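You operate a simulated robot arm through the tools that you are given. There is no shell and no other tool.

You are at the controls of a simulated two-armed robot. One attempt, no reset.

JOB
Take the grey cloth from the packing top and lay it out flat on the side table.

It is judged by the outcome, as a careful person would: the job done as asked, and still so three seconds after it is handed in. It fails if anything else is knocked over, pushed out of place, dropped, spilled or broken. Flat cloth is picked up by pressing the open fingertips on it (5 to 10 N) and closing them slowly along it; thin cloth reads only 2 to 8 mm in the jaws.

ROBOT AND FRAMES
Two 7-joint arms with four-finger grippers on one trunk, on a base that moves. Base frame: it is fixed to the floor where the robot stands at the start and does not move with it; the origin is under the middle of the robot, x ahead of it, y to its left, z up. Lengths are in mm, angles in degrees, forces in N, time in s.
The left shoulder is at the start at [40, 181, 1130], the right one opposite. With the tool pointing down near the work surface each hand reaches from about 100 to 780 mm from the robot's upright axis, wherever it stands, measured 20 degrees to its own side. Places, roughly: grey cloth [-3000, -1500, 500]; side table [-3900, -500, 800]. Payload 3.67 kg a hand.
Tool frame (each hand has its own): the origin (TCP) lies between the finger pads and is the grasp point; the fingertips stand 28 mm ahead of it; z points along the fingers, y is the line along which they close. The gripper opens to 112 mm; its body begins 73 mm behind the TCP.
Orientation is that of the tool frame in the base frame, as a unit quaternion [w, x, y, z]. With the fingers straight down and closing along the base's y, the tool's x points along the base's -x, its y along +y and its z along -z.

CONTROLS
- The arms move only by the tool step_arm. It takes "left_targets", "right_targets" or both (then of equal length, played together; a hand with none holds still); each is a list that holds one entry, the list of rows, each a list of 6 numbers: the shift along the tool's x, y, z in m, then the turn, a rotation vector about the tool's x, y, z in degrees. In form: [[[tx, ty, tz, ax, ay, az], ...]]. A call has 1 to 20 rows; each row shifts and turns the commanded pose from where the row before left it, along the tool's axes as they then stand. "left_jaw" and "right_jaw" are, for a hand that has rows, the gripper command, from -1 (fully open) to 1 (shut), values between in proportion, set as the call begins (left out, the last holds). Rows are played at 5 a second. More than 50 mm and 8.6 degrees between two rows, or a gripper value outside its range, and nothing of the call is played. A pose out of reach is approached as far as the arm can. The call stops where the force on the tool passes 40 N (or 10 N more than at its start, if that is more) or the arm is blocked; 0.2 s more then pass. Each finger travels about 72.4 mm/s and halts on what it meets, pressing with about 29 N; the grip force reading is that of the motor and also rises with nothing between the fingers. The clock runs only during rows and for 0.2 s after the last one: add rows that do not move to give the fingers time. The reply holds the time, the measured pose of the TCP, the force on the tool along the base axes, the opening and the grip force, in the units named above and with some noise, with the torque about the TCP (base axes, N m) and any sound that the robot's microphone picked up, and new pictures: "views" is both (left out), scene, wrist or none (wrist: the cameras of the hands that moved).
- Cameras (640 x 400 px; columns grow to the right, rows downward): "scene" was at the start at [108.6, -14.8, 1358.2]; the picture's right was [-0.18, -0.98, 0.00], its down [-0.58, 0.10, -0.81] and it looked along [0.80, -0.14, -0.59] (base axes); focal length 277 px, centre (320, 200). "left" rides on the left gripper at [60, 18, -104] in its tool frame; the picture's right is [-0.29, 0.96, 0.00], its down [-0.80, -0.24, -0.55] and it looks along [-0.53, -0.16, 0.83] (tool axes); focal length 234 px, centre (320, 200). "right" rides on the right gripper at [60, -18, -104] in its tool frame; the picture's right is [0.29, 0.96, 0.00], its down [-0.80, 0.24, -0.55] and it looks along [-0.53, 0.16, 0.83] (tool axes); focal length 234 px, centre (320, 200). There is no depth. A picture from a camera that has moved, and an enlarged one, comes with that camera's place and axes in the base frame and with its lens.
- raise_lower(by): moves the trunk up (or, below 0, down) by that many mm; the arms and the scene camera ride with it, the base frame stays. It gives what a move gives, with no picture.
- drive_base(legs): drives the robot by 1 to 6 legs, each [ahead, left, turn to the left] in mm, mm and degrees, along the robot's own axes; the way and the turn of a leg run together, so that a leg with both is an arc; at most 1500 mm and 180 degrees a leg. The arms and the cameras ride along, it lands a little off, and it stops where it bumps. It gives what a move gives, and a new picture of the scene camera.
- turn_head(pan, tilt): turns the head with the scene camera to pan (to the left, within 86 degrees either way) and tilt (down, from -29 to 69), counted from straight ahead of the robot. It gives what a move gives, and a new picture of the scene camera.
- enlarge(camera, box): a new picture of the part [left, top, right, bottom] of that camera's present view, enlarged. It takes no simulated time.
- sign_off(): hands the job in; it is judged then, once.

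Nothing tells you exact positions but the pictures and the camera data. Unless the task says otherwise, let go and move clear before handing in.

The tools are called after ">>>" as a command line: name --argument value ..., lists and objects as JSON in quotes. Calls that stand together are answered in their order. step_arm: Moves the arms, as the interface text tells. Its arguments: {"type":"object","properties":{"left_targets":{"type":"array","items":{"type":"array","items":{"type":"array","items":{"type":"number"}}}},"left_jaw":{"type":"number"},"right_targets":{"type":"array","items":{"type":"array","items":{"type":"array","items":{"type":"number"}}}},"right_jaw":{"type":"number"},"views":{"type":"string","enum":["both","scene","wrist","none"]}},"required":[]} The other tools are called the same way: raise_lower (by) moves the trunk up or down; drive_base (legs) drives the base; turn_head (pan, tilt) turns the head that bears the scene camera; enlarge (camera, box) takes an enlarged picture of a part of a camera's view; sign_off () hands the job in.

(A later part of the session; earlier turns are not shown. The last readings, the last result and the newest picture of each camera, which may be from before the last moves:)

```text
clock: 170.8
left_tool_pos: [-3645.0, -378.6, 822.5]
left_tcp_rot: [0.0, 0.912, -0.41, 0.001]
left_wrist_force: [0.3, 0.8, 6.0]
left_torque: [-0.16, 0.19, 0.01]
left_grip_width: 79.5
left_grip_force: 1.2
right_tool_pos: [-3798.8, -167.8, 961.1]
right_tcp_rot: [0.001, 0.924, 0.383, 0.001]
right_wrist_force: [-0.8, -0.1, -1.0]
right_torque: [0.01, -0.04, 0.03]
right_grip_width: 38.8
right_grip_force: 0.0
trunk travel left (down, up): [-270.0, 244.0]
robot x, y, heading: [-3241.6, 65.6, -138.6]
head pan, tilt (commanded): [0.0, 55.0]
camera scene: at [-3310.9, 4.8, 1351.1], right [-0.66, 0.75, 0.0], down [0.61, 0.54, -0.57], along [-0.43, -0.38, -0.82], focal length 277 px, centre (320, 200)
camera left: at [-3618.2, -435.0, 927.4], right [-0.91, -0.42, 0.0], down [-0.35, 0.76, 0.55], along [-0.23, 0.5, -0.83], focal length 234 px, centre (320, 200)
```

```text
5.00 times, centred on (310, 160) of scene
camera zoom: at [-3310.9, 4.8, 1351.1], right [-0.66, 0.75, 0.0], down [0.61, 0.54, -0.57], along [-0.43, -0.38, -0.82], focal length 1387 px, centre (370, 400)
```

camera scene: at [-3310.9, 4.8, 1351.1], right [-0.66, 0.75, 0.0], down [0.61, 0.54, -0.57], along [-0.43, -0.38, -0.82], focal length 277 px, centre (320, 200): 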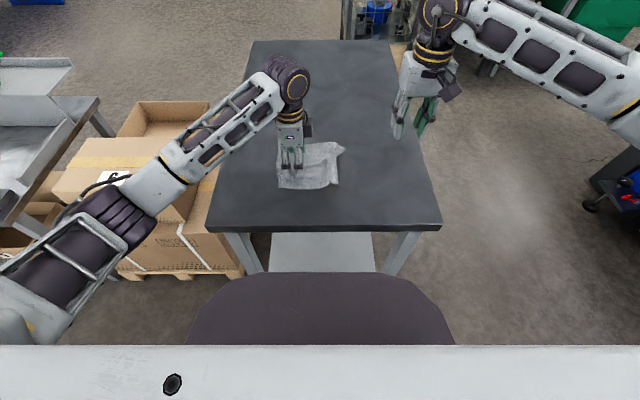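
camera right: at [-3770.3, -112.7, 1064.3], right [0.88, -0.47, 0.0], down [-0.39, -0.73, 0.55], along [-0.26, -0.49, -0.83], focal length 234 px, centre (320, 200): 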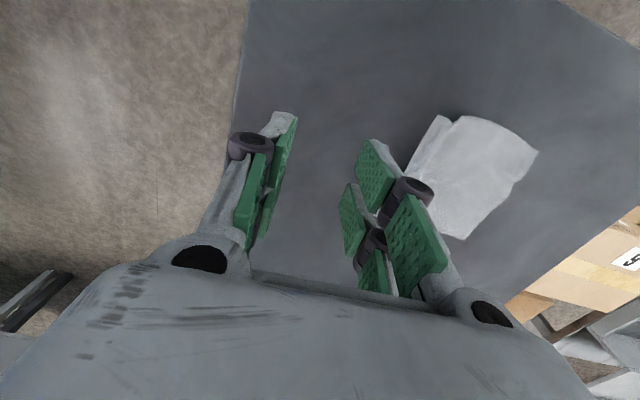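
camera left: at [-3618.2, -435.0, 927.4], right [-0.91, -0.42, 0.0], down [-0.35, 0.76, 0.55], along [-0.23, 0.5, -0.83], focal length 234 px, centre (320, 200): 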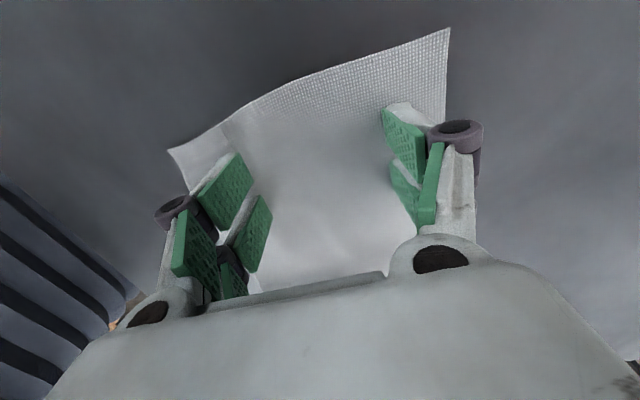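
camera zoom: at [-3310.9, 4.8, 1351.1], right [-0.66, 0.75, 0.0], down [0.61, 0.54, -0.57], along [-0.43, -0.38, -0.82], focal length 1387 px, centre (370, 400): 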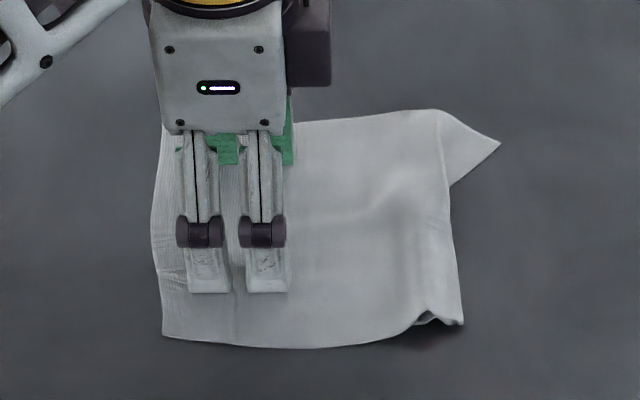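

The main part moved about 35 mm but the crease only about 24 mm, so the strip is beginning to unroll. I keep dragging left.

>>> step_arm --left_targets '[[[0.008, 0, 0, 0, 0, 0], [0.008, 0, 0, 0, 0, 0], [0.008, 0, 0, 0, 0, 0], [0.008, 0, 0, 0, 0, 0], [0.008, 0, 0, 0, 0, 0], [0.008, 0, 0, 0, 0, 0], [0.008, 0, 0, 0, 0, 0], [0.008, 0, 0, 0, 0, 0], [0, 0, 0, 0, 0, 0]]]' --views "both"

>>> enlarge --camera "scene" --box '[240, 120, 340, 200]'

```text
clock: 172.8
left_tool_pos: [-3602.3, -426.0, 822.8]
left_tcp_rot: [0.0, 0.912, -0.41, 0.001]
left_wrist_force: [0.5, -0.1, 4.6]
left_torque: [-0.07, 0.12, 0.03]
left_grip_width: 78.9
left_grip_force: 0.4
right_tool_pos: [-3798.5, -168.4, 960.8]
right_tcp_rot: [0.0, 0.923, 0.384, 0.001]
right_wrist_force: [0.1, -0.7, 0.2]
right_torque: [0.03, -0.03, 0.02]
right_grip_width: 39.2
right_grip_force: 0.1
trunk travel left (down, up): [-270.0, 244.0]
robot x, y, heading: [-3242.7, 64.4, -138.5]
head pan, tilt (commanded): [0.0, 55.0]
camera scene: at [-3311.1, 4.5, 1351.1], right [-0.66, 0.75, 0.0], down [0.61, 0.54, -0.57], along [-0.43, -0.38, -0.82], focal length 277 px, centre (320, 200)
camera left: at [-3576.5, -483.3, 927.5], right [-0.91, -0.42, 0.0], down [-0.35, 0.76, 0.55], along [-0.23, 0.5, -0.83], focal length 234 px, centre (320, 200)
```

scene: 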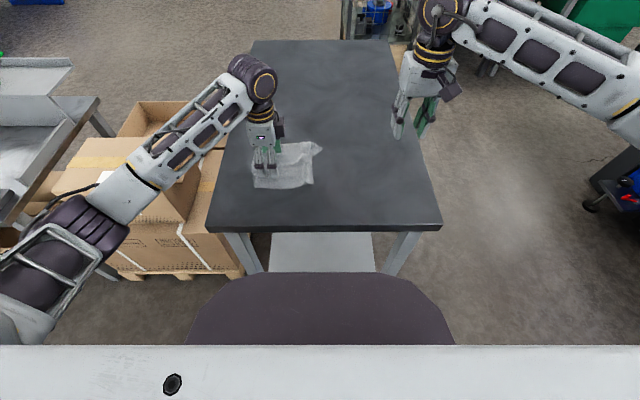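
left: 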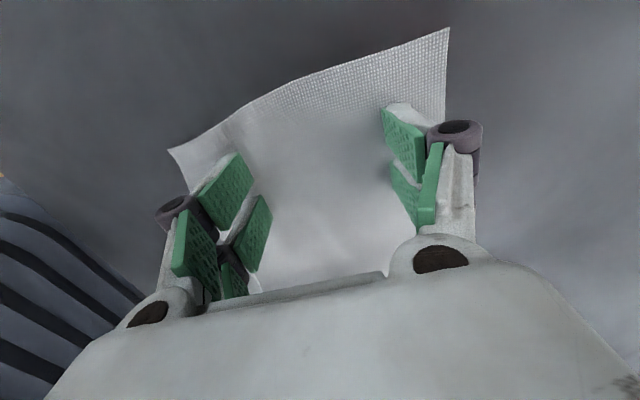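

```text
5.00 times, centred on (290, 160) of scene
camera zoom: at [-3311.1, 4.5, 1351.1], right [-0.66, 0.75, 0.0], down [0.61, 0.54, -0.57], along [-0.43, -0.38, -0.82], focal length 1387 px, centre (470, 400)
```

zoom: 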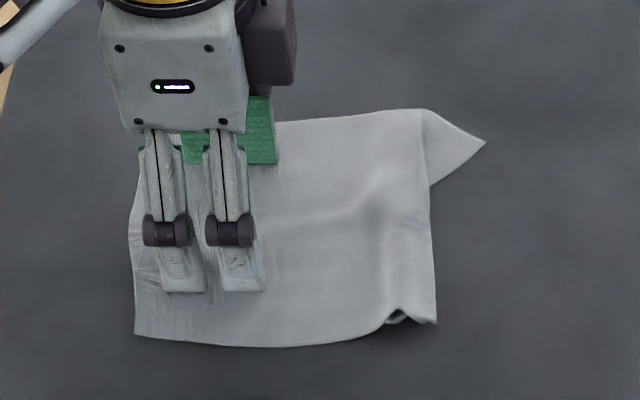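

The strip now just slides along with the cloth. I'll lift the cloth by its left edge instead, so the tucked strip hangs at the bottom and falls open, then lay it again moving left. First I lift the left hand clear.

>>> step_arm --left_targets '[[[0, 0, -0.005, 0, 0, 0], [0, 0, -0.02, 0, 0, 0], [0, 0, -0.04, 0, 0, 0], [0, 0, -0.04, 0, 0, 0], [0, 0, -0.04, 0, 0, 0], [0.03, -0.03, -0.02, 0, 0, 0], [0.03, -0.03, -0.02, 0, 0, 0], [0.03, -0.03, 0, 0, 0, 0], [0.03, -0.03, 0, 0, 0, 0]]]' --views "none"

>>> drive_base --legs '[[0, 120, 0]]'

>>> turn_head --pan 0 --tilt 55

>>> enlarge --camera "scene" --box '[260, 120, 360, 200]'

```text
clock: 174.8
left_tool_pos: [-3436.4, -437.3, 1007.6]
left_tcp_rot: [0.001, 0.912, -0.411, 0.0]
left_wrist_force: [0.0, 0.1, -0.3]
left_torque: [0.0, 0.02, -0.02]
left_grip_width: 78.3
left_grip_force: 0.0
right_tool_pos: [-3796.7, -167.1, 961.9]
right_tcp_rot: [0.0, 0.924, 0.382, 0.001]
right_wrist_force: [-0.2, -0.1, 0.4]
right_torque: [0.0, 0.05, -0.02]
right_grip_width: 39.3
right_grip_force: 0.1
trunk travel left (down, up): [-270.0, 244.0]
robot x, y, heading: [-3245.0, 62.9, -138.6]
head pan, tilt (commanded): [0.0, 55.0]
```

```text
clock: 176.1
left_tool_pos: [-3356.2, -529.2, 1007.6]
left_tcp_rot: [-0.001, 0.912, -0.409, 0.0]
left_wrist_force: [0.4, 0.4, 0.0]
left_torque: [0.02, -0.01, 0.03]
left_grip_width: 78.4
left_grip_force: 0.1
right_tool_pos: [-3716.6, -260.8, 959.8]
right_tcp_rot: [-0.001, 0.923, 0.384, 0.001]
right_wrist_force: [0.7, -0.6, 0.5]
right_torque: [0.01, 0.02, 0.01]
right_grip_width: 39.3
right_grip_force: 0.0
trunk travel left (down, up): [-270.0, 244.0]
robot x, y, heading: [-3163.3, -23.4, -138.3]
head pan, tilt (commanded): [0.0, 55.0]
camera scene: at [-3230.2, -87.8, 1351.1], right [-0.66, 0.75, 0.0], down [0.61, 0.54, -0.57], along [-0.43, -0.38, -0.82], focal length 277 px, centre (320, 200)
```

scene: 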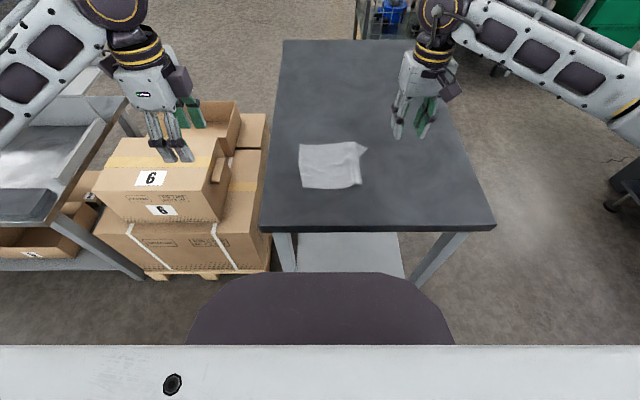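

```text
clock: 176.7
left_tool_pos: [-3357.0, -530.1, 1007.1]
left_tcp_rot: [-0.001, 0.912, -0.41, 0.001]
left_wrist_force: [0.2, -0.3, 0.3]
left_torque: [0.02, -0.03, 0.02]
left_grip_width: 78.4
left_grip_force: 0.0
right_tool_pos: [-3717.4, -261.6, 960.4]
right_tcp_rot: [0.0, 0.924, 0.383, 0.001]
right_wrist_force: [0.0, 0.3, 0.5]
right_torque: [0.0, 0.04, 0.0]
right_grip_width: 39.4
right_grip_force: 0.0
trunk travel left (down, up): [-270.0, 244.0]
robot x, y, heading: [-3163.8, -29.5, -138.4]
head pan, tilt (commanded): [0.0, 55.0]
camera scene: at [-3229.9, -88.0, 1351.1], right [-0.66, 0.75, 0.0], down [0.61, 0.54, -0.57], along [-0.43, -0.38, -0.82], focal length 277 px, centre (320, 200)
```

scene: 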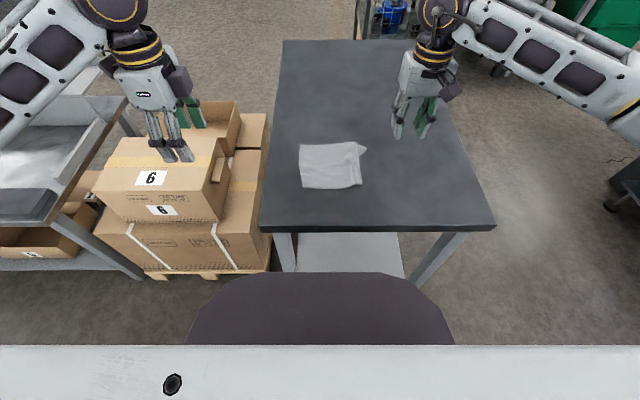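

```text
5.00 times, centred on (310, 160) of scene
camera zoom: at [-3229.9, -88.0, 1351.1], right [-0.66, 0.75, 0.0], down [0.61, 0.54, -0.57], along [-0.43, -0.38, -0.82], focal length 1387 px, centre (370, 400)
```

zoom: 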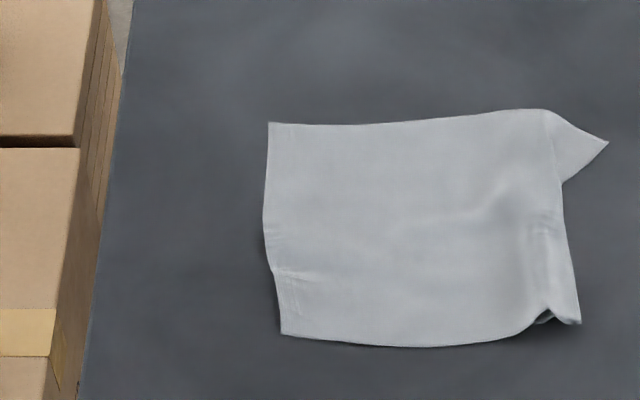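

The cloth lies flat but for the tucked strip on its right; its left edge runs at about 55 mm left of my axis. I bring the right hand over that left edge, 21 mm inboard, jaws at 26 mm.

>>> step_arm --right_targets '[[[-0.0059, 0.0374, 0, 0, 0, -0.3], [-0.0059, 0.0374, 0, 0, 0, -0.3], [-0.0059, 0.0374, 0, 0, 0, -0.3], [-0.0059, 0.0374, 0, 0, 0, -0.3], [-0.0059, 0.0374, 0, 0, 0, -0.3], [-0.0059, 0.0374, 0, 0, 0, -0.1], [0, 0, 0.03, 0, 0, 0], [0, 0, 0.03, 0, 0, 0], [0, 0, 0.03, 0, 0, 0], [0, 0, 0, 0, 0, 0]]]' --right_jaw 0.536 --views "both"

>>> enlarge --camera "right" --box '[180, 60, 480, 260]'

```text
clock: 178.9
left_tool_pos: [-3355.1, -527.8, 1008.0]
left_tcp_rot: [0.0, 0.912, -0.41, 0.001]
left_wrist_force: [-0.3, 0.3, 0.1]
left_torque: [0.04, -0.01, -0.02]
left_grip_width: 78.4
left_grip_force: 0.0
right_tool_pos: [-3581.7, -440.5, 868.6]
right_tcp_rot: [0.001, 0.918, 0.396, 0.001]
right_wrist_force: [-0.6, 0.5, -0.7]
right_torque: [-0.01, -0.01, -0.01]
right_grip_width: 26.0
right_grip_force: 0.0
trunk travel left (down, up): [-270.0, 244.0]
robot x, y, heading: [-3165.7, -25.5, -138.7]
head pan, tilt (commanded): [0.0, 55.0]
camera scene: at [-3230.1, -87.3, 1351.1], right [-0.66, 0.75, 0.0], down [0.61, 0.54, -0.57], along [-0.43, -0.38, -0.82], focal length 277 px, centre (320, 200)
camera right: at [-3554.9, -384.7, 973.2], right [0.89, -0.45, 0.0], down [-0.37, -0.74, 0.55], along [-0.25, -0.5, -0.83], focal length 234 px, centre (320, 200)
```

scene: 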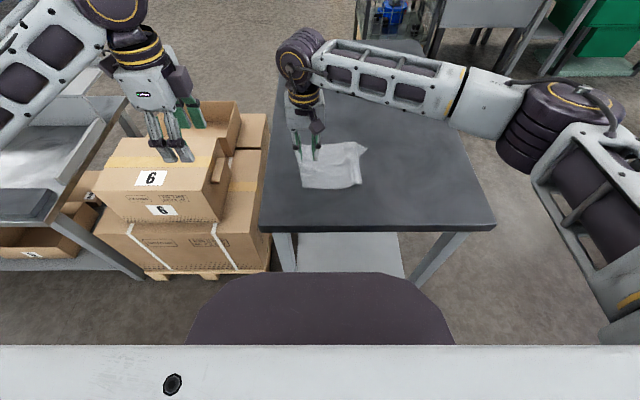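
right: 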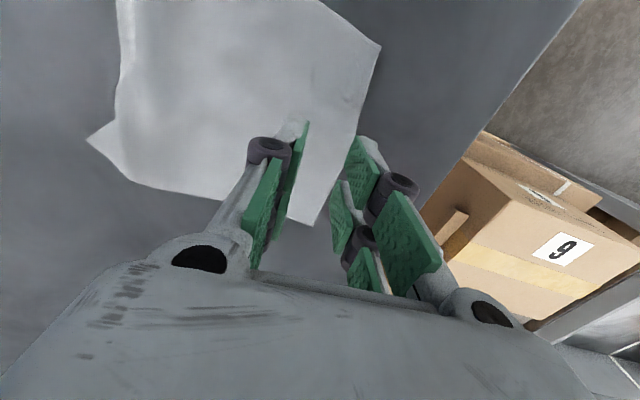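

```text
2.00 times, centred on (330, 160) of right
camera zoom: at [-3554.9, -384.7, 973.2], right [0.89, -0.45, 0.0], down [-0.37, -0.74, 0.55], along [-0.25, -0.5, -0.83], focal length 468 px, centre (300, 280)
```

zoom: 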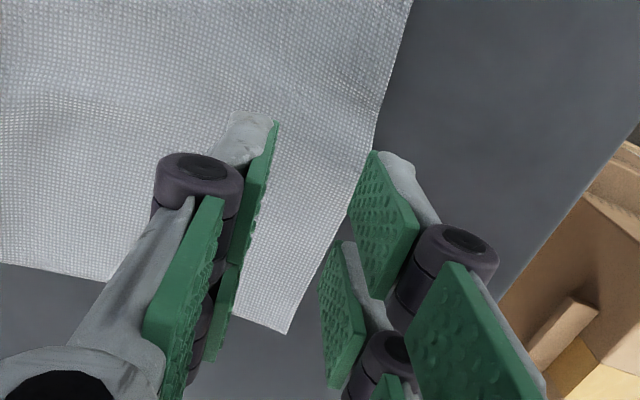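

The tips are centred on the left edge, with the outer pads about 12 mm inboard. I descend close to the surface.

>>> step_arm --right_targets '[[[0, 0, 0.02, 0, 0, 0], [0, 0, 0.016, 0, 0, 0], [0, 0, 0.002, 0, 0, 0], [0, 0, 0, 0, 0, 0]]]' --views "none"

>>> step_arm --right_targets '[[[0, 0, 0.0015, 0, 0, 0], [0, 0, 0, 0, 0, 0]]]' --views "wrist"

```text
clock: 179.9
left_tool_pos: [-3355.8, -529.3, 1008.5]
left_tcp_rot: [0.0, 0.912, -0.409, 0.001]
left_wrist_force: [-0.1, 0.1, 0.1]
left_torque: [0.0, -0.03, 0.04]
left_grip_width: 78.7
left_grip_force: 0.0
right_tool_pos: [-3581.5, -442.8, 831.6]
right_tcp_rot: [0.0, 0.918, 0.397, 0.001]
right_wrist_force: [-0.8, 0.9, -1.1]
right_torque: [0.0, 0.0, -0.02]
right_grip_width: 25.8
right_grip_force: 0.0
trunk travel left (down, up): [-270.0, 244.0]
robot x, y, heading: [-3162.8, -26.6, -138.3]
head pan, tilt (commanded): [0.0, 55.0]
```

```text
clock: 180.5
left_tool_pos: [-3357.1, -529.1, 1009.4]
left_tcp_rot: [0.0, 0.912, -0.41, 0.001]
left_wrist_force: [0.2, 0.3, -0.4]
left_torque: [-0.04, 0.0, -0.01]
left_grip_width: 78.4
left_grip_force: 0.2
right_tool_pos: [-3581.9, -442.5, 831.8]
right_tcp_rot: [0.001, 0.918, 0.397, 0.0]
right_wrist_force: [1.1, 0.5, 0.1]
right_torque: [0.0, -0.01, 0.02]
right_grip_width: 26.0
right_grip_force: 0.1
trunk travel left (down, up): [-270.0, 244.0]
robot x, y, heading: [-3163.8, -27.3, -138.8]
head pan, tilt (commanded): [0.0, 55.0]
camera right: at [-3554.8, -386.2, 934.7], right [0.89, -0.45, 0.0], down [-0.37, -0.75, 0.55], along [-0.25, -0.49, -0.83], focal length 234 px, centre (320, 200)
```

right: 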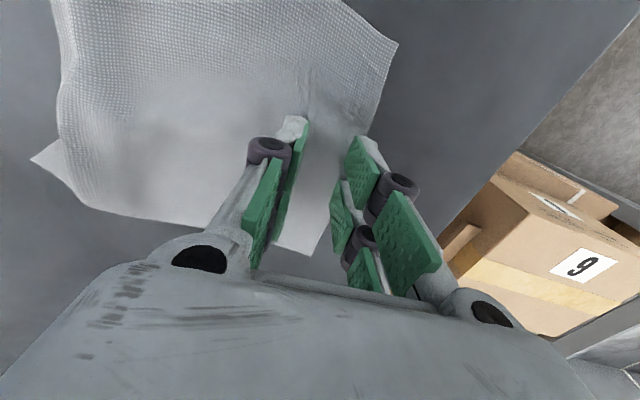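

>>> step_arm --right_targets '[[[0, 0, 0.0015, 0, 0, 0], [0, 0, 0, 0, 0, 0]]]' --views "none"

```text
clock: 181.1
left_tool_pos: [-3355.0, -528.8, 1007.4]
left_tcp_rot: [-0.001, 0.912, -0.41, 0.002]
left_wrist_force: [0.3, -0.3, 0.1]
left_torque: [0.02, -0.01, -0.02]
left_grip_width: 78.7
left_grip_force: 0.0
right_tool_pos: [-3581.4, -441.0, 828.9]
right_tcp_rot: [0.001, 0.918, 0.396, 0.001]
right_wrist_force: [0.8, -0.9, 0.9]
right_torque: [0.01, 0.0, -0.05]
right_grip_width: 26.0
right_grip_force: 0.0
trunk travel left (down, up): [-270.0, 244.0]
robot x, y, heading: [-3161.9, -27.3, -138.3]
head pan, tilt (commanded): [0.0, 55.0]
```

Almost in contact. Another 1.5 mm.

>>> step_arm --right_targets '[[[0, 0, 0.0015, 0, 0, 0], [0, 0, 0, 0, 0, 0]]]' --views "none"

```text
clock: 181.7
left_tool_pos: [-3356.1, -529.0, 1008.9]
left_tcp_rot: [0.0, 0.912, -0.411, 0.001]
left_wrist_force: [-0.4, 0.5, -0.2]
left_torque: [0.02, -0.04, 0.01]
left_grip_width: 78.5
left_grip_force: 0.0
right_tool_pos: [-3581.3, -441.3, 827.5]
right_tcp_rot: [0.0, 0.918, 0.397, 0.002]
right_wrist_force: [0.2, 0.1, 6.3]
right_torque: [-0.08, -0.02, 0.02]
right_grip_width: 26.2
right_grip_force: 0.1
trunk travel left (down, up): [-270.0, 244.0]
robot x, y, heading: [-3162.1, -26.0, -138.4]
head pan, tilt (commanded): [0.0, 55.0]
```

Pressing at 6.3 N. I close slowly on the left edge.

>>> step_arm --right_targets '[[[0, 0, 0, 0, 0, 0], [0, 0, 0, 0, 0, 0]]]' --right_jaw 0.64 --views "none"

>>> step_arm --right_targets '[[[0, 0, 0, 0, 0, 0], [0, 0, 0, 0, 0, 0]]]' --right_jaw 0.74 --views "wrist"

```text
clock: 182.3
left_tool_pos: [-3357.3, -528.5, 1009.6]
left_tcp_rot: [-0.001, 0.912, -0.41, 0.002]
left_wrist_force: [0.7, 0.1, 0.2]
left_torque: [0.01, -0.01, 0.03]
left_grip_width: 78.3
left_grip_force: 0.1
right_tool_pos: [-3581.4, -441.1, 828.8]
right_tcp_rot: [0.0, 0.918, 0.397, 0.001]
right_wrist_force: [-1.0, 0.2, 7.3]
right_torque: [-0.03, 0.0, -0.01]
right_grip_width: 19.1
right_grip_force: 0.1
trunk travel left (down, up): [-270.0, 244.0]
robot x, y, heading: [-3161.8, -29.7, -138.8]
head pan, tilt (commanded): [0.0, 55.0]
```

```text
clock: 182.9
left_tool_pos: [-3356.2, -527.9, 1007.9]
left_tcp_rot: [0.0, 0.912, -0.41, 0.001]
left_wrist_force: [0.5, 0.6, -0.8]
left_torque: [0.02, -0.05, -0.01]
left_grip_width: 78.4
left_grip_force: 0.1
right_tool_pos: [-3581.3, -441.7, 826.8]
right_tcp_rot: [0.0, 0.918, 0.396, 0.001]
right_wrist_force: [-0.9, 1.1, 6.3]
right_torque: [-0.06, -0.04, -0.01]
right_grip_width: 13.9
right_grip_force: 0.1
trunk travel left (down, up): [-270.0, 244.0]
robot x, y, heading: [-3160.6, -28.2, -138.3]
head pan, tilt (commanded): [0.0, 55.0]
camera right: at [-3554.7, -385.1, 931.5], right [0.89, -0.45, 0.0], down [-0.37, -0.74, 0.55], along [-0.25, -0.5, -0.83], focal length 234 px, centre (320, 200)
```

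right: 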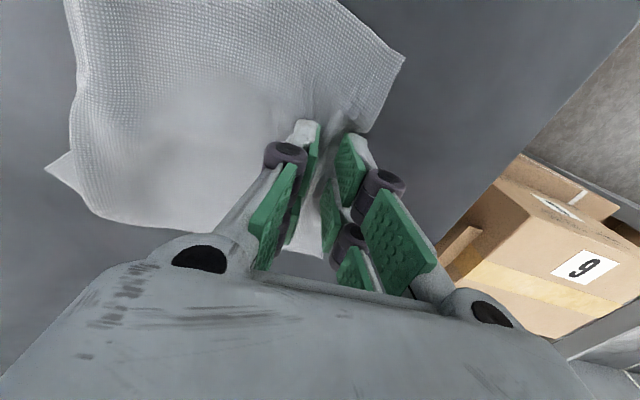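

A fold is rising at the left edge. I continue closing to grip it.

>>> step_arm --right_targets '[[[0, 0, 0, 0, 0, 0], [0, 0, 0, 0, 0, 0]]]' --right_jaw 0.84 --views "none"

>>> step_arm --right_targets '[[[0, 0, 0, 0, 0, 0], [0, 0, 0, 0, 0, 0]]]' --right_jaw 0.92 --views "none"

>>> step_arm --right_targets '[[[0, 0, 0, 0, 0, 0], [0, 0, 0, 0, 0, 0], [0, 0, 0, 0, 0, 0]]]' --right_jaw 1.0 --views "both"

>>> enlarge --camera "scene" --box '[260, 120, 360, 200]'

```text
clock: 183.5
left_tool_pos: [-3356.2, -529.0, 1007.6]
left_tcp_rot: [-0.001, 0.912, -0.41, 0.001]
left_wrist_force: [1.0, 0.7, 0.2]
left_torque: [0.01, -0.02, 0.01]
left_grip_width: 78.6
left_grip_force: 0.1
right_tool_pos: [-3582.3, -441.2, 827.5]
right_tcp_rot: [0.0, 0.918, 0.396, 0.001]
right_wrist_force: [0.4, -0.1, 2.1]
right_torque: [-0.04, 0.01, 0.03]
right_grip_width: 8.4
right_grip_force: 0.0
trunk travel left (down, up): [-270.0, 244.0]
robot x, y, heading: [-3162.7, -24.8, -138.7]
head pan, tilt (commanded): [0.0, 55.0]
```

```text
clock: 184.1
left_tool_pos: [-3355.7, -528.5, 1007.5]
left_tcp_rot: [0.0, 0.913, -0.409, 0.001]
left_wrist_force: [0.5, -0.1, -0.4]
left_torque: [0.01, 0.03, -0.03]
left_grip_width: 78.3
left_grip_force: 0.1
right_tool_pos: [-3580.9, -441.1, 828.2]
right_tcp_rot: [0.0, 0.918, 0.396, 0.0]
right_wrist_force: [-0.4, -0.6, 0.4]
right_torque: [-0.04, -0.01, -0.01]
right_grip_width: 4.7
right_grip_force: 0.0
trunk travel left (down, up): [-270.0, 244.0]
robot x, y, heading: [-3159.5, -25.8, -138.3]
head pan, tilt (commanded): [0.0, 55.0]
```

```text
clock: 184.9
left_tool_pos: [-3356.3, -527.7, 1007.5]
left_tcp_rot: [0.0, 0.912, -0.41, 0.001]
left_wrist_force: [0.1, -0.5, 0.3]
left_torque: [0.0, -0.02, -0.03]
left_grip_width: 78.5
left_grip_force: 0.0
right_tool_pos: [-3581.5, -441.2, 827.4]
right_tcp_rot: [0.0, 0.918, 0.397, 0.001]
right_wrist_force: [-0.4, 0.5, 0.9]
right_torque: [0.0, 0.0, -0.02]
right_grip_width: 2.6
right_grip_force: 32.9
trunk travel left (down, up): [-270.0, 244.0]
robot x, y, heading: [-3162.7, -27.4, -138.7]
head pan, tilt (commanded): [0.0, 55.0]
camera scene: at [-3230.3, -87.4, 1351.1], right [-0.66, 0.75, 0.0], down [0.61, 0.54, -0.57], along [-0.43, -0.38, -0.82], focal length 277 px, centre (320, 200)
camera right: at [-3554.8, -385.3, 931.4], right [0.89, -0.45, 0.0], down [-0.37, -0.75, 0.55], along [-0.25, -0.5, -0.83], focal length 234 px, centre (320, 200)
```

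scene: 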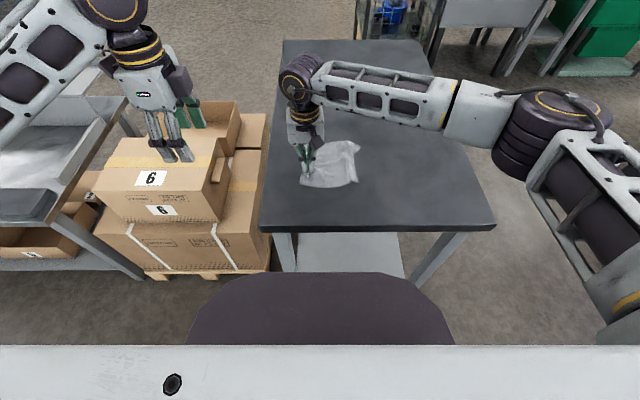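
right: 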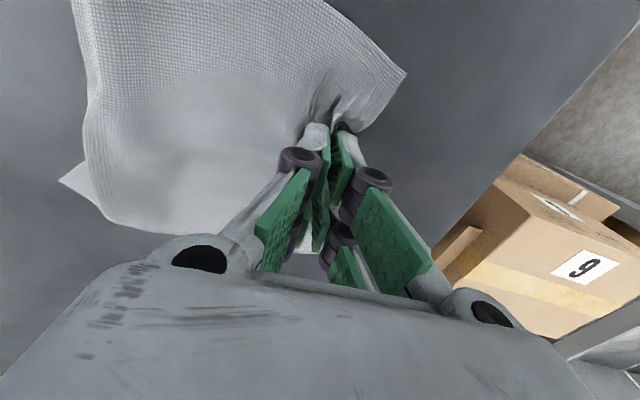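

```text
5.00 times, centred on (310, 160) of scene
camera zoom: at [-3230.3, -87.4, 1351.1], right [-0.66, 0.75, 0.0], down [0.61, 0.54, -0.57], along [-0.43, -0.38, -0.82], focal length 1387 px, centre (370, 400)
```

zoom: 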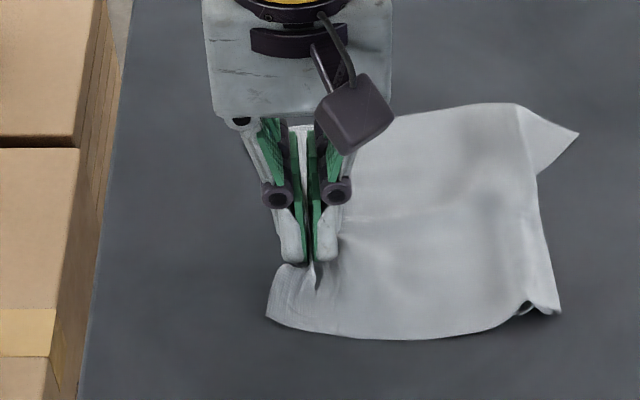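

Jaws read 2.6 mm with 33 N, so something thin is held. I lift 25 mm to test the hold.

>>> step_arm --right_targets '[[[0, 0, -0.01, 0, 0, 0], [0, -0.002, -0.015, 0, 0, 0], [0, 0, 0, 0, 0, 0]]]' --views "both"

>>> enlarge --camera "scene" --box '[260, 120, 360, 200]'

```text
clock: 185.7
left_tool_pos: [-3355.6, -529.6, 1007.7]
left_tcp_rot: [-0.001, 0.912, -0.41, 0.001]
left_wrist_force: [-0.1, 0.1, 0.1]
left_torque: [0.01, -0.01, 0.02]
left_grip_width: 78.3
left_grip_force: 0.0
right_tool_pos: [-3583.1, -438.9, 853.4]
right_tcp_rot: [0.0, 0.918, 0.396, 0.002]
right_wrist_force: [0.3, -0.4, -1.6]
right_torque: [0.01, -0.04, 0.0]
right_grip_width: 3.0
right_grip_force: 30.7
trunk travel left (down, up): [-270.0, 244.0]
robot x, y, heading: [-3163.7, -26.6, -138.7]
head pan, tilt (commanded): [0.0, 55.0]
camera scene: at [-3230.4, -87.7, 1351.1], right [-0.66, 0.75, 0.0], down [0.61, 0.54, -0.57], along [-0.43, -0.38, -0.82], focal length 277 px, centre (320, 200)
camera right: at [-3556.6, -383.6, 957.6], right [0.89, -0.45, 0.0], down [-0.37, -0.75, 0.55], along [-0.25, -0.49, -0.83], focal length 234 px, centre (320, 200)
```

scene: 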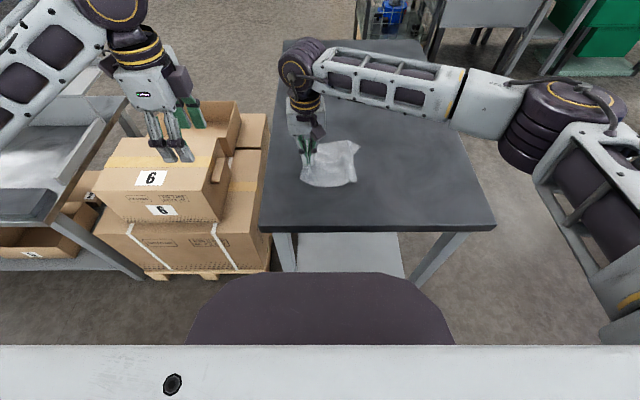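
right: 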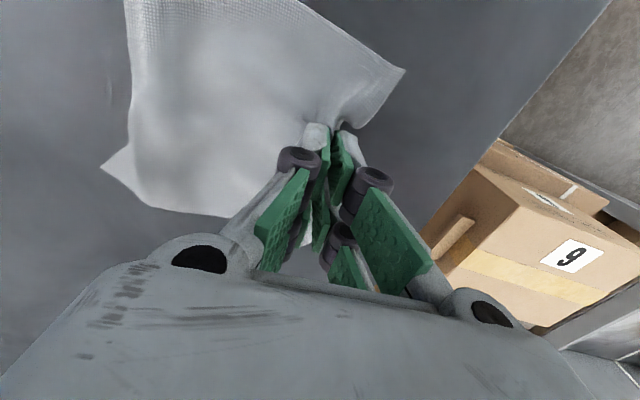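

```text
5.00 times, centred on (310, 160) of scene
camera zoom: at [-3230.4, -87.7, 1351.1], right [-0.66, 0.75, 0.0], down [0.61, 0.54, -0.57], along [-0.43, -0.38, -0.82], focal length 1387 px, centre (370, 400)
```

zoom: 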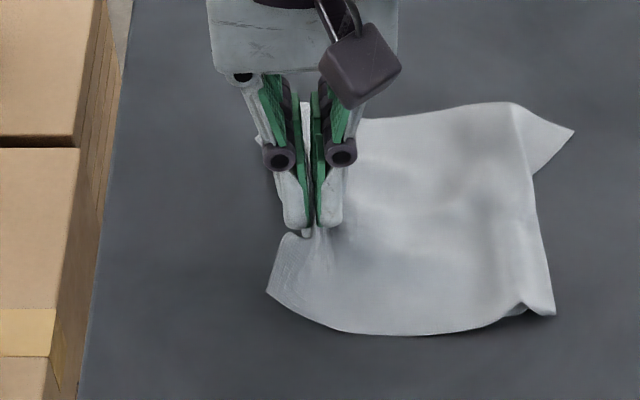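

The cloth is held and rising. I swing the hand up and to the right along an arc over the right-hand side, so the tucked strip stays down until the end.

>>> step_arm --right_targets '[[[0, -0.009, -0.021, 0, 0, 0], [0, -0.009, -0.021, 0, 0, 0], [0, -0.015, -0.018, 0, 0, 0], [0, -0.015, -0.018, 0, 0, 0], [0, -0.02, -0.012, 0, 0, 0], [0, -0.02, -0.012, 0, 0, 0], [0, -0.015, -0.006, 0, 0, 0], [0, 0, 0, 0, 0, 0]]]' --views "both"

>>> enlarge --camera "scene" --box '[280, 110, 380, 190]'

```text
clock: 187.5
left_tool_pos: [-3355.4, -528.9, 1008.9]
left_tcp_rot: [-0.001, 0.912, -0.41, 0.0]
left_wrist_force: [-0.6, 0.0, 0.1]
left_torque: [0.02, -0.02, 0.04]
left_grip_width: 78.5
left_grip_force: 0.1
right_tool_pos: [-3655.0, -371.0, 960.5]
right_tcp_rot: [-0.001, 0.918, 0.397, 0.001]
right_wrist_force: [-0.3, 0.6, 0.6]
right_torque: [0.05, 0.02, 0.07]
right_grip_width: 1.8
right_grip_force: 29.7
trunk travel left (down, up): [-270.0, 244.0]
robot x, y, heading: [-3166.8, -23.1, -138.4]
head pan, tilt (commanded): [0.0, 55.0]
camera scene: at [-3230.1, -87.8, 1351.1], right [-0.66, 0.75, 0.0], down [0.61, 0.54, -0.57], along [-0.43, -0.38, -0.82], focal length 277 px, centre (320, 200)
camera right: at [-3629.6, -314.8, 1063.8], right [0.89, -0.45, 0.0], down [-0.37, -0.75, 0.55], along [-0.25, -0.49, -0.83], focal length 234 px, centre (320, 200)
```

scene: 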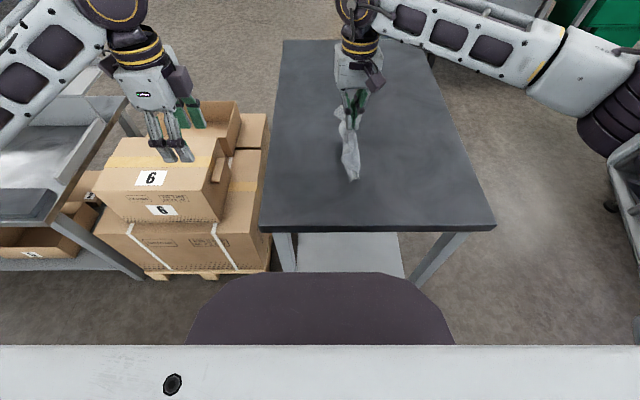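
right: 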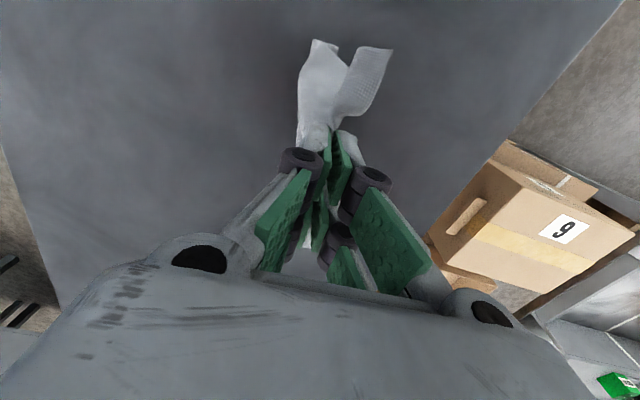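

```text
5.00 times, centred on (330, 150) of scene
camera zoom: at [-3230.1, -87.8, 1351.1], right [-0.66, 0.75, 0.0], down [0.61, 0.54, -0.57], along [-0.43, -0.38, -0.82], focal length 1387 px, centre (270, 450)
```

zoom: 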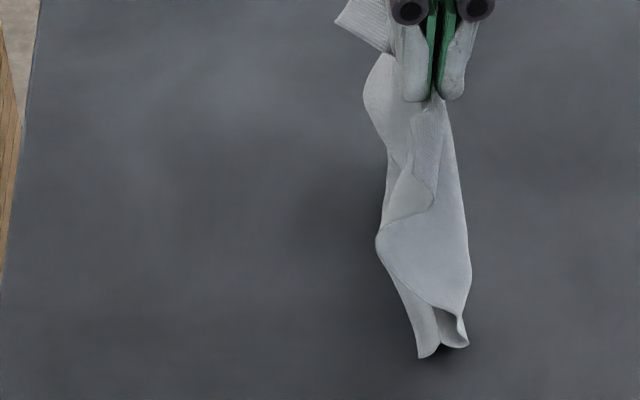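

The cloth stands nearly vertical with its lower edge on the table. I raise it further so the bottom strip can fall open.

>>> step_arm --right_targets '[[[0, -0.005, -0.015, 0, 0, 0], [0, 0, -0.015, 0, 0, 0], [0, 0, -0.015, 0, 0, 0], [0, 0, 0, 0, 0, 0], [0, 0, 0, 0, 0, 0]]]' --views "both"

>>> enlarge --camera "scene" --box '[300, 100, 400, 190]'

>>> enlarge --camera "right" --box '[240, 20, 460, 180]'

```text
clock: 188.7
left_tool_pos: [-3356.0, -528.7, 1008.7]
left_tcp_rot: [0.0, 0.912, -0.409, 0.001]
left_wrist_force: [0.0, -0.5, -0.8]
left_torque: [0.02, -0.01, 0.01]
left_grip_width: 78.5
left_grip_force: 0.0
right_tool_pos: [-3660.0, -365.6, 1006.3]
right_tcp_rot: [0.0, 0.918, 0.396, 0.001]
right_wrist_force: [0.8, -0.5, 0.8]
right_torque: [0.01, -0.02, -0.03]
right_grip_width: 1.3
right_grip_force: 26.5
trunk travel left (down, up): [-270.0, 244.0]
robot x, y, heading: [-3164.0, -28.8, -138.4]
head pan, tilt (commanded): [0.0, 55.0]
camera scene: at [-3230.1, -87.5, 1351.1], right [-0.66, 0.75, 0.0], down [0.61, 0.54, -0.57], along [-0.43, -0.38, -0.82], focal length 277 px, centre (320, 200)
camera right: at [-3633.0, -309.6, 1109.5], right [0.89, -0.45, 0.0], down [-0.37, -0.75, 0.55], along [-0.25, -0.5, -0.83], focal length 234 px, centre (320, 200)
```

scene: 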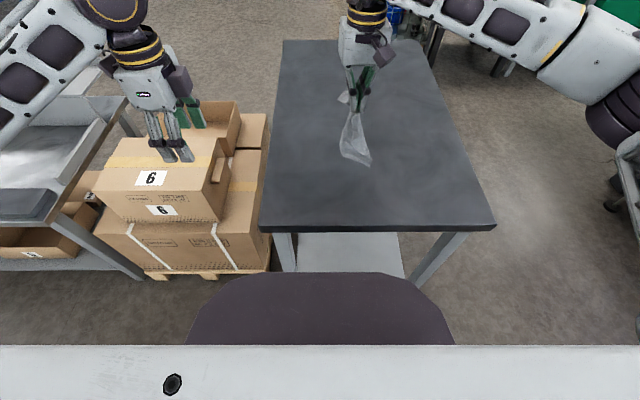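
right: 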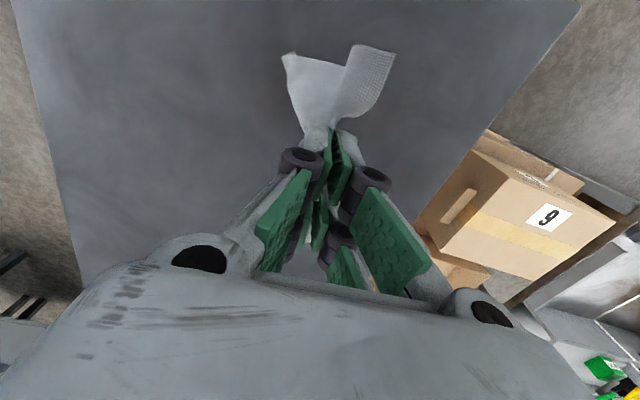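

```text
4.44 times, centred on (350, 145) of scene
camera zoom: at [-3230.1, -87.5, 1351.1], right [-0.66, 0.75, 0.0], down [0.61, 0.54, -0.57], along [-0.43, -0.38, -0.82], focal length 1233 px, centre (187, 444)
```

zoom: 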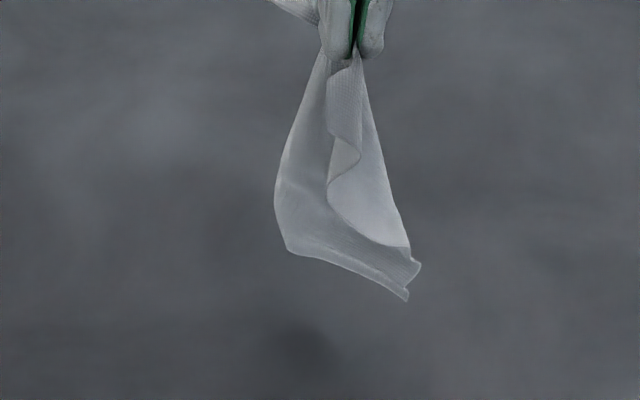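

```text
2.50 times, centred on (350, 100) of right
camera zoom: at [-3633.0, -309.6, 1109.5], right [0.89, -0.45, 0.0], down [-0.37, -0.75, 0.55], along [-0.25, -0.5, -0.83], focal length 585 px, centre (245, 450)
```

zoom: 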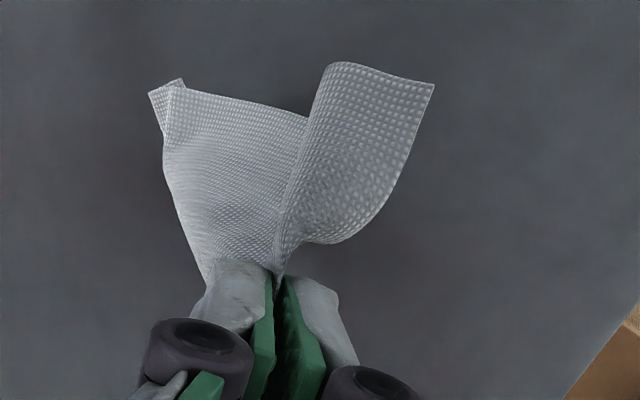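

The grip reading is shrinking, so the cloth may be slipping; I lower it right away and begin laying it toward the left.

>>> step_arm --right_targets '[[[0, -0.01, 0.015, 0, 0, 0], [0, 0.015, 0.005, 0, 0, 0], [0, 0.022, 0.003, 0, 0, 0], [0, 0.022, 0.005, 0, 0, 0], [0, 0.02, 0.008, 0, 0, 0], [0, 0.02, 0.009, 0, 0, 0], [0, 0.017, 0.013, 0, 0, 0]]]' --views "both"

>>> enlarge --camera "scene" --box '[280, 110, 380, 190]'

```text
clock: 190.3
left_tool_pos: [-3355.7, -529.3, 1007.5]
left_tcp_rot: [0.0, 0.912, -0.409, 0.0]
left_wrist_force: [0.6, -0.8, -0.2]
left_torque: [0.03, 0.01, 0.02]
left_grip_width: 78.6
left_grip_force: 0.1
right_tool_pos: [-3584.4, -440.6, 950.0]
right_tcp_rot: [0.0, 0.918, 0.397, 0.001]
right_wrist_force: [0.9, 1.6, 1.9]
right_torque: [-0.04, -0.07, -0.02]
right_grip_width: 1.5
right_grip_force: 27.7
trunk travel left (down, up): [-270.0, 244.0]
robot x, y, heading: [-3164.6, -26.7, -138.3]
head pan, tilt (commanded): [0.0, 55.0]
camera scene: at [-3229.9, -88.2, 1351.1], right [-0.66, 0.75, 0.0], down [0.61, 0.54, -0.57], along [-0.43, -0.38, -0.82], focal length 277 px, centre (320, 200)
camera right: at [-3557.0, -384.0, 1052.3], right [0.89, -0.45, 0.0], down [-0.37, -0.75, 0.55], along [-0.25, -0.49, -0.83], focal length 234 px, centre (320, 200)
```

scene: 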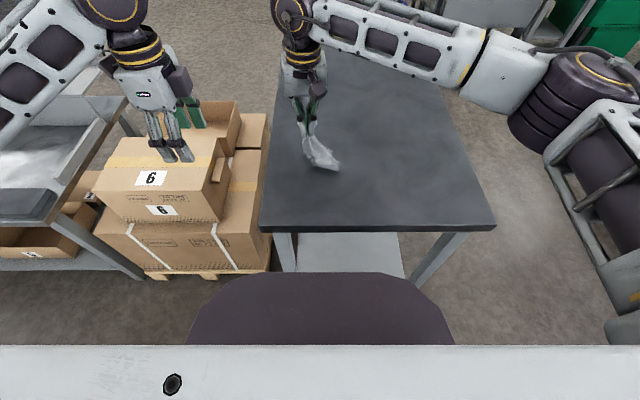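
right: 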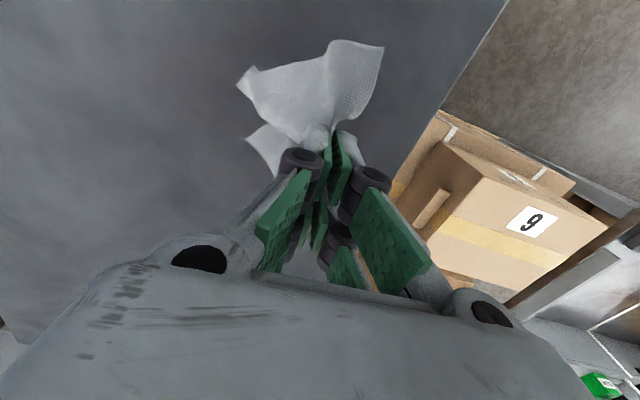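

```text
5.00 times, centred on (330, 150) of scene
camera zoom: at [-3229.9, -88.2, 1351.1], right [-0.66, 0.75, 0.0], down [0.61, 0.54, -0.57], along [-0.43, -0.38, -0.82], focal length 1387 px, centre (270, 450)
```

zoom: 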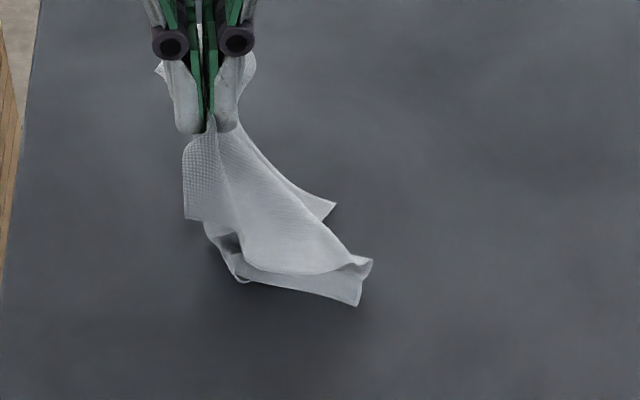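

The lower edge is on the table and the strip looks opened out. I continue lowering while moving left.

>>> step_arm --right_targets '[[[0, 0.015, 0.014, 0, 0, 0], [0, 0.012, 0.017, 0, 0, 0], [0, 0.011, 0.018, 0, 0, 0], [0, 0.008, 0.019, 0, 0, 0], [0, 0.006, 0.019, 0, 0, 0], [0, 0.003, 0.014, 0, 0, 0], [0, 0, 0, 0, 0, 0]]]' --views "both"

>>> enlarge --camera "scene" --box '[260, 120, 360, 200]'

```text
clock: 191.9
left_tool_pos: [-3355.5, -528.3, 1008.5]
left_tcp_rot: [-0.001, 0.912, -0.409, 0.002]
left_wrist_force: [-0.6, 0.6, -0.1]
left_torque: [0.0, -0.01, -0.01]
left_grip_width: 78.5
left_grip_force: 0.1
right_tool_pos: [-3542.4, -478.6, 847.0]
right_tcp_rot: [0.0, 0.918, 0.396, 0.001]
right_wrist_force: [0.7, -0.7, 1.8]
right_torque: [0.03, 0.05, 0.02]
right_grip_width: 2.3
right_grip_force: 32.6
trunk travel left (down, up): [-270.0, 244.0]
robot x, y, heading: [-3161.9, -28.0, -138.3]
head pan, tilt (commanded): [0.0, 55.0]
camera scene: at [-3230.1, -87.4, 1351.1], right [-0.66, 0.75, 0.0], down [0.61, 0.54, -0.57], along [-0.43, -0.38, -0.82], focal length 277 px, centre (320, 200)
camera right: at [-3515.9, -421.8, 951.1], right [0.89, -0.45, 0.0], down [-0.37, -0.75, 0.55], along [-0.25, -0.5, -0.83], focal length 234 px, centre (320, 200)
```

scene: 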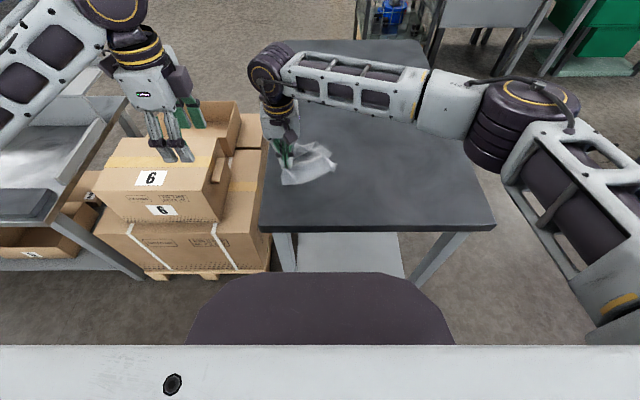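
right: 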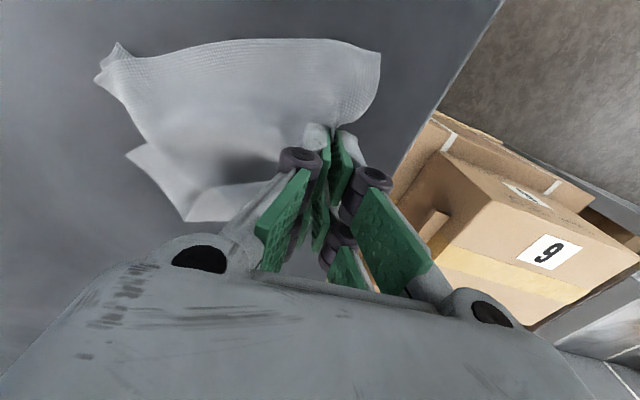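

```text
5.00 times, centred on (310, 160) of scene
camera zoom: at [-3230.1, -87.4, 1351.1], right [-0.66, 0.75, 0.0], down [0.61, 0.54, -0.57], along [-0.43, -0.38, -0.82], focal length 1387 px, centre (370, 400)
```

zoom: 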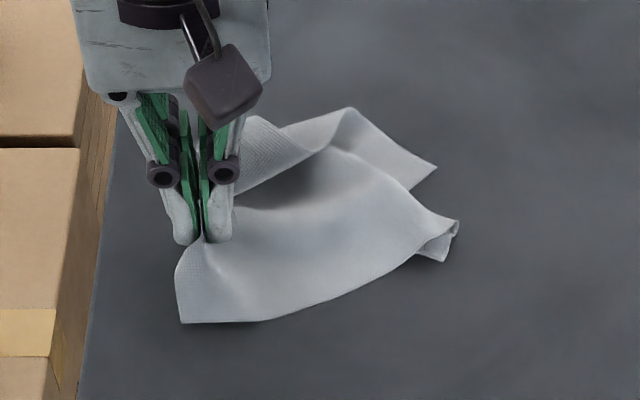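

Much better: the cloth is spread with only a small tuck at the near-right corner and a shallow valley. I lower the last bit and release gently.

>>> step_arm --right_targets '[[[0, 0.004, 0.008, 0, 0, 0], [0, 0.003, 0.006, 0, 0, 0], [0, 0, 0.002, 0, 0, 0], [0, 0, 0, 0, 0, 0]]]' --views "none"

>>> step_arm --right_targets '[[[0, 0, 0, 0, 0, 0], [0, 0, 0, 0, 0, 0]]]' --right_jaw 0.85 --views "none"

>>> step_arm --right_targets '[[[0, 0, 0, 0, 0, 0], [0, 0, 0, 0, 0, 0]]]' --right_jaw 0.55 --views "wrist"

```text
clock: 192.9
left_tool_pos: [-3356.4, -528.6, 1008.5]
left_tcp_rot: [-0.001, 0.912, -0.41, 0.001]
left_wrist_force: [0.4, -0.7, 0.2]
left_torque: [0.0, -0.04, 0.02]
left_grip_width: 78.3
left_grip_force: 0.1
right_tool_pos: [-3538.4, -481.9, 831.4]
right_tcp_rot: [0.001, 0.918, 0.396, 0.003]
right_wrist_force: [-0.2, -0.6, -1.7]
right_torque: [0.02, -0.04, 0.0]
right_grip_width: 2.9
right_grip_force: 28.6
trunk travel left (down, up): [-270.0, 244.0]
robot x, y, heading: [-3164.7, -28.1, -138.6]
head pan, tilt (commanded): [0.0, 55.0]
```

```text
clock: 193.5
left_tool_pos: [-3357.0, -528.9, 1008.7]
left_tcp_rot: [0.0, 0.912, -0.41, 0.002]
left_wrist_force: [-0.3, 0.0, 0.1]
left_torque: [0.04, 0.04, 0.01]
left_grip_width: 78.8
left_grip_force: 0.1
right_tool_pos: [-3539.2, -480.8, 831.9]
right_tcp_rot: [0.0, 0.918, 0.396, 0.001]
right_wrist_force: [-0.2, 0.2, -0.1]
right_torque: [0.01, 0.04, -0.01]
right_grip_width: 8.7
right_grip_force: 0.0
trunk travel left (down, up): [-270.0, 244.0]
robot x, y, heading: [-3167.4, -29.5, -138.4]
head pan, tilt (commanded): [0.0, 55.0]
```

```text
clock: 194.1
left_tool_pos: [-3357.0, -528.8, 1009.0]
left_tcp_rot: [-0.001, 0.912, -0.41, 0.002]
left_wrist_force: [0.3, 0.0, 0.2]
left_torque: [0.0, 0.0, 0.02]
left_grip_width: 78.2
left_grip_force: 0.0
right_tool_pos: [-3539.8, -482.8, 830.6]
right_tcp_rot: [0.0, 0.918, 0.396, 0.002]
right_wrist_force: [-0.6, 0.0, -0.6]
right_torque: [-0.02, 0.02, 0.0]
right_grip_width: 25.5
right_grip_force: 0.0
trunk travel left (down, up): [-270.0, 244.0]
robot x, y, heading: [-3165.3, -25.3, -138.4]
head pan, tilt (commanded): [0.0, 55.0]
camera right: at [-3512.0, -425.9, 935.0], right [0.89, -0.45, 0.0], down [-0.37, -0.75, 0.55], along [-0.25, -0.49, -0.83], focal length 234 px, centre (320, 200)
```

right: 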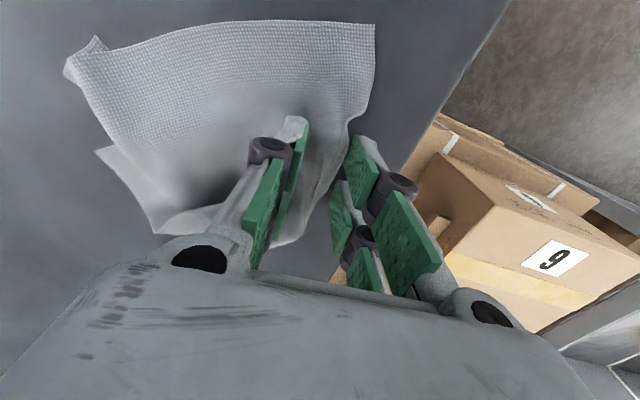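

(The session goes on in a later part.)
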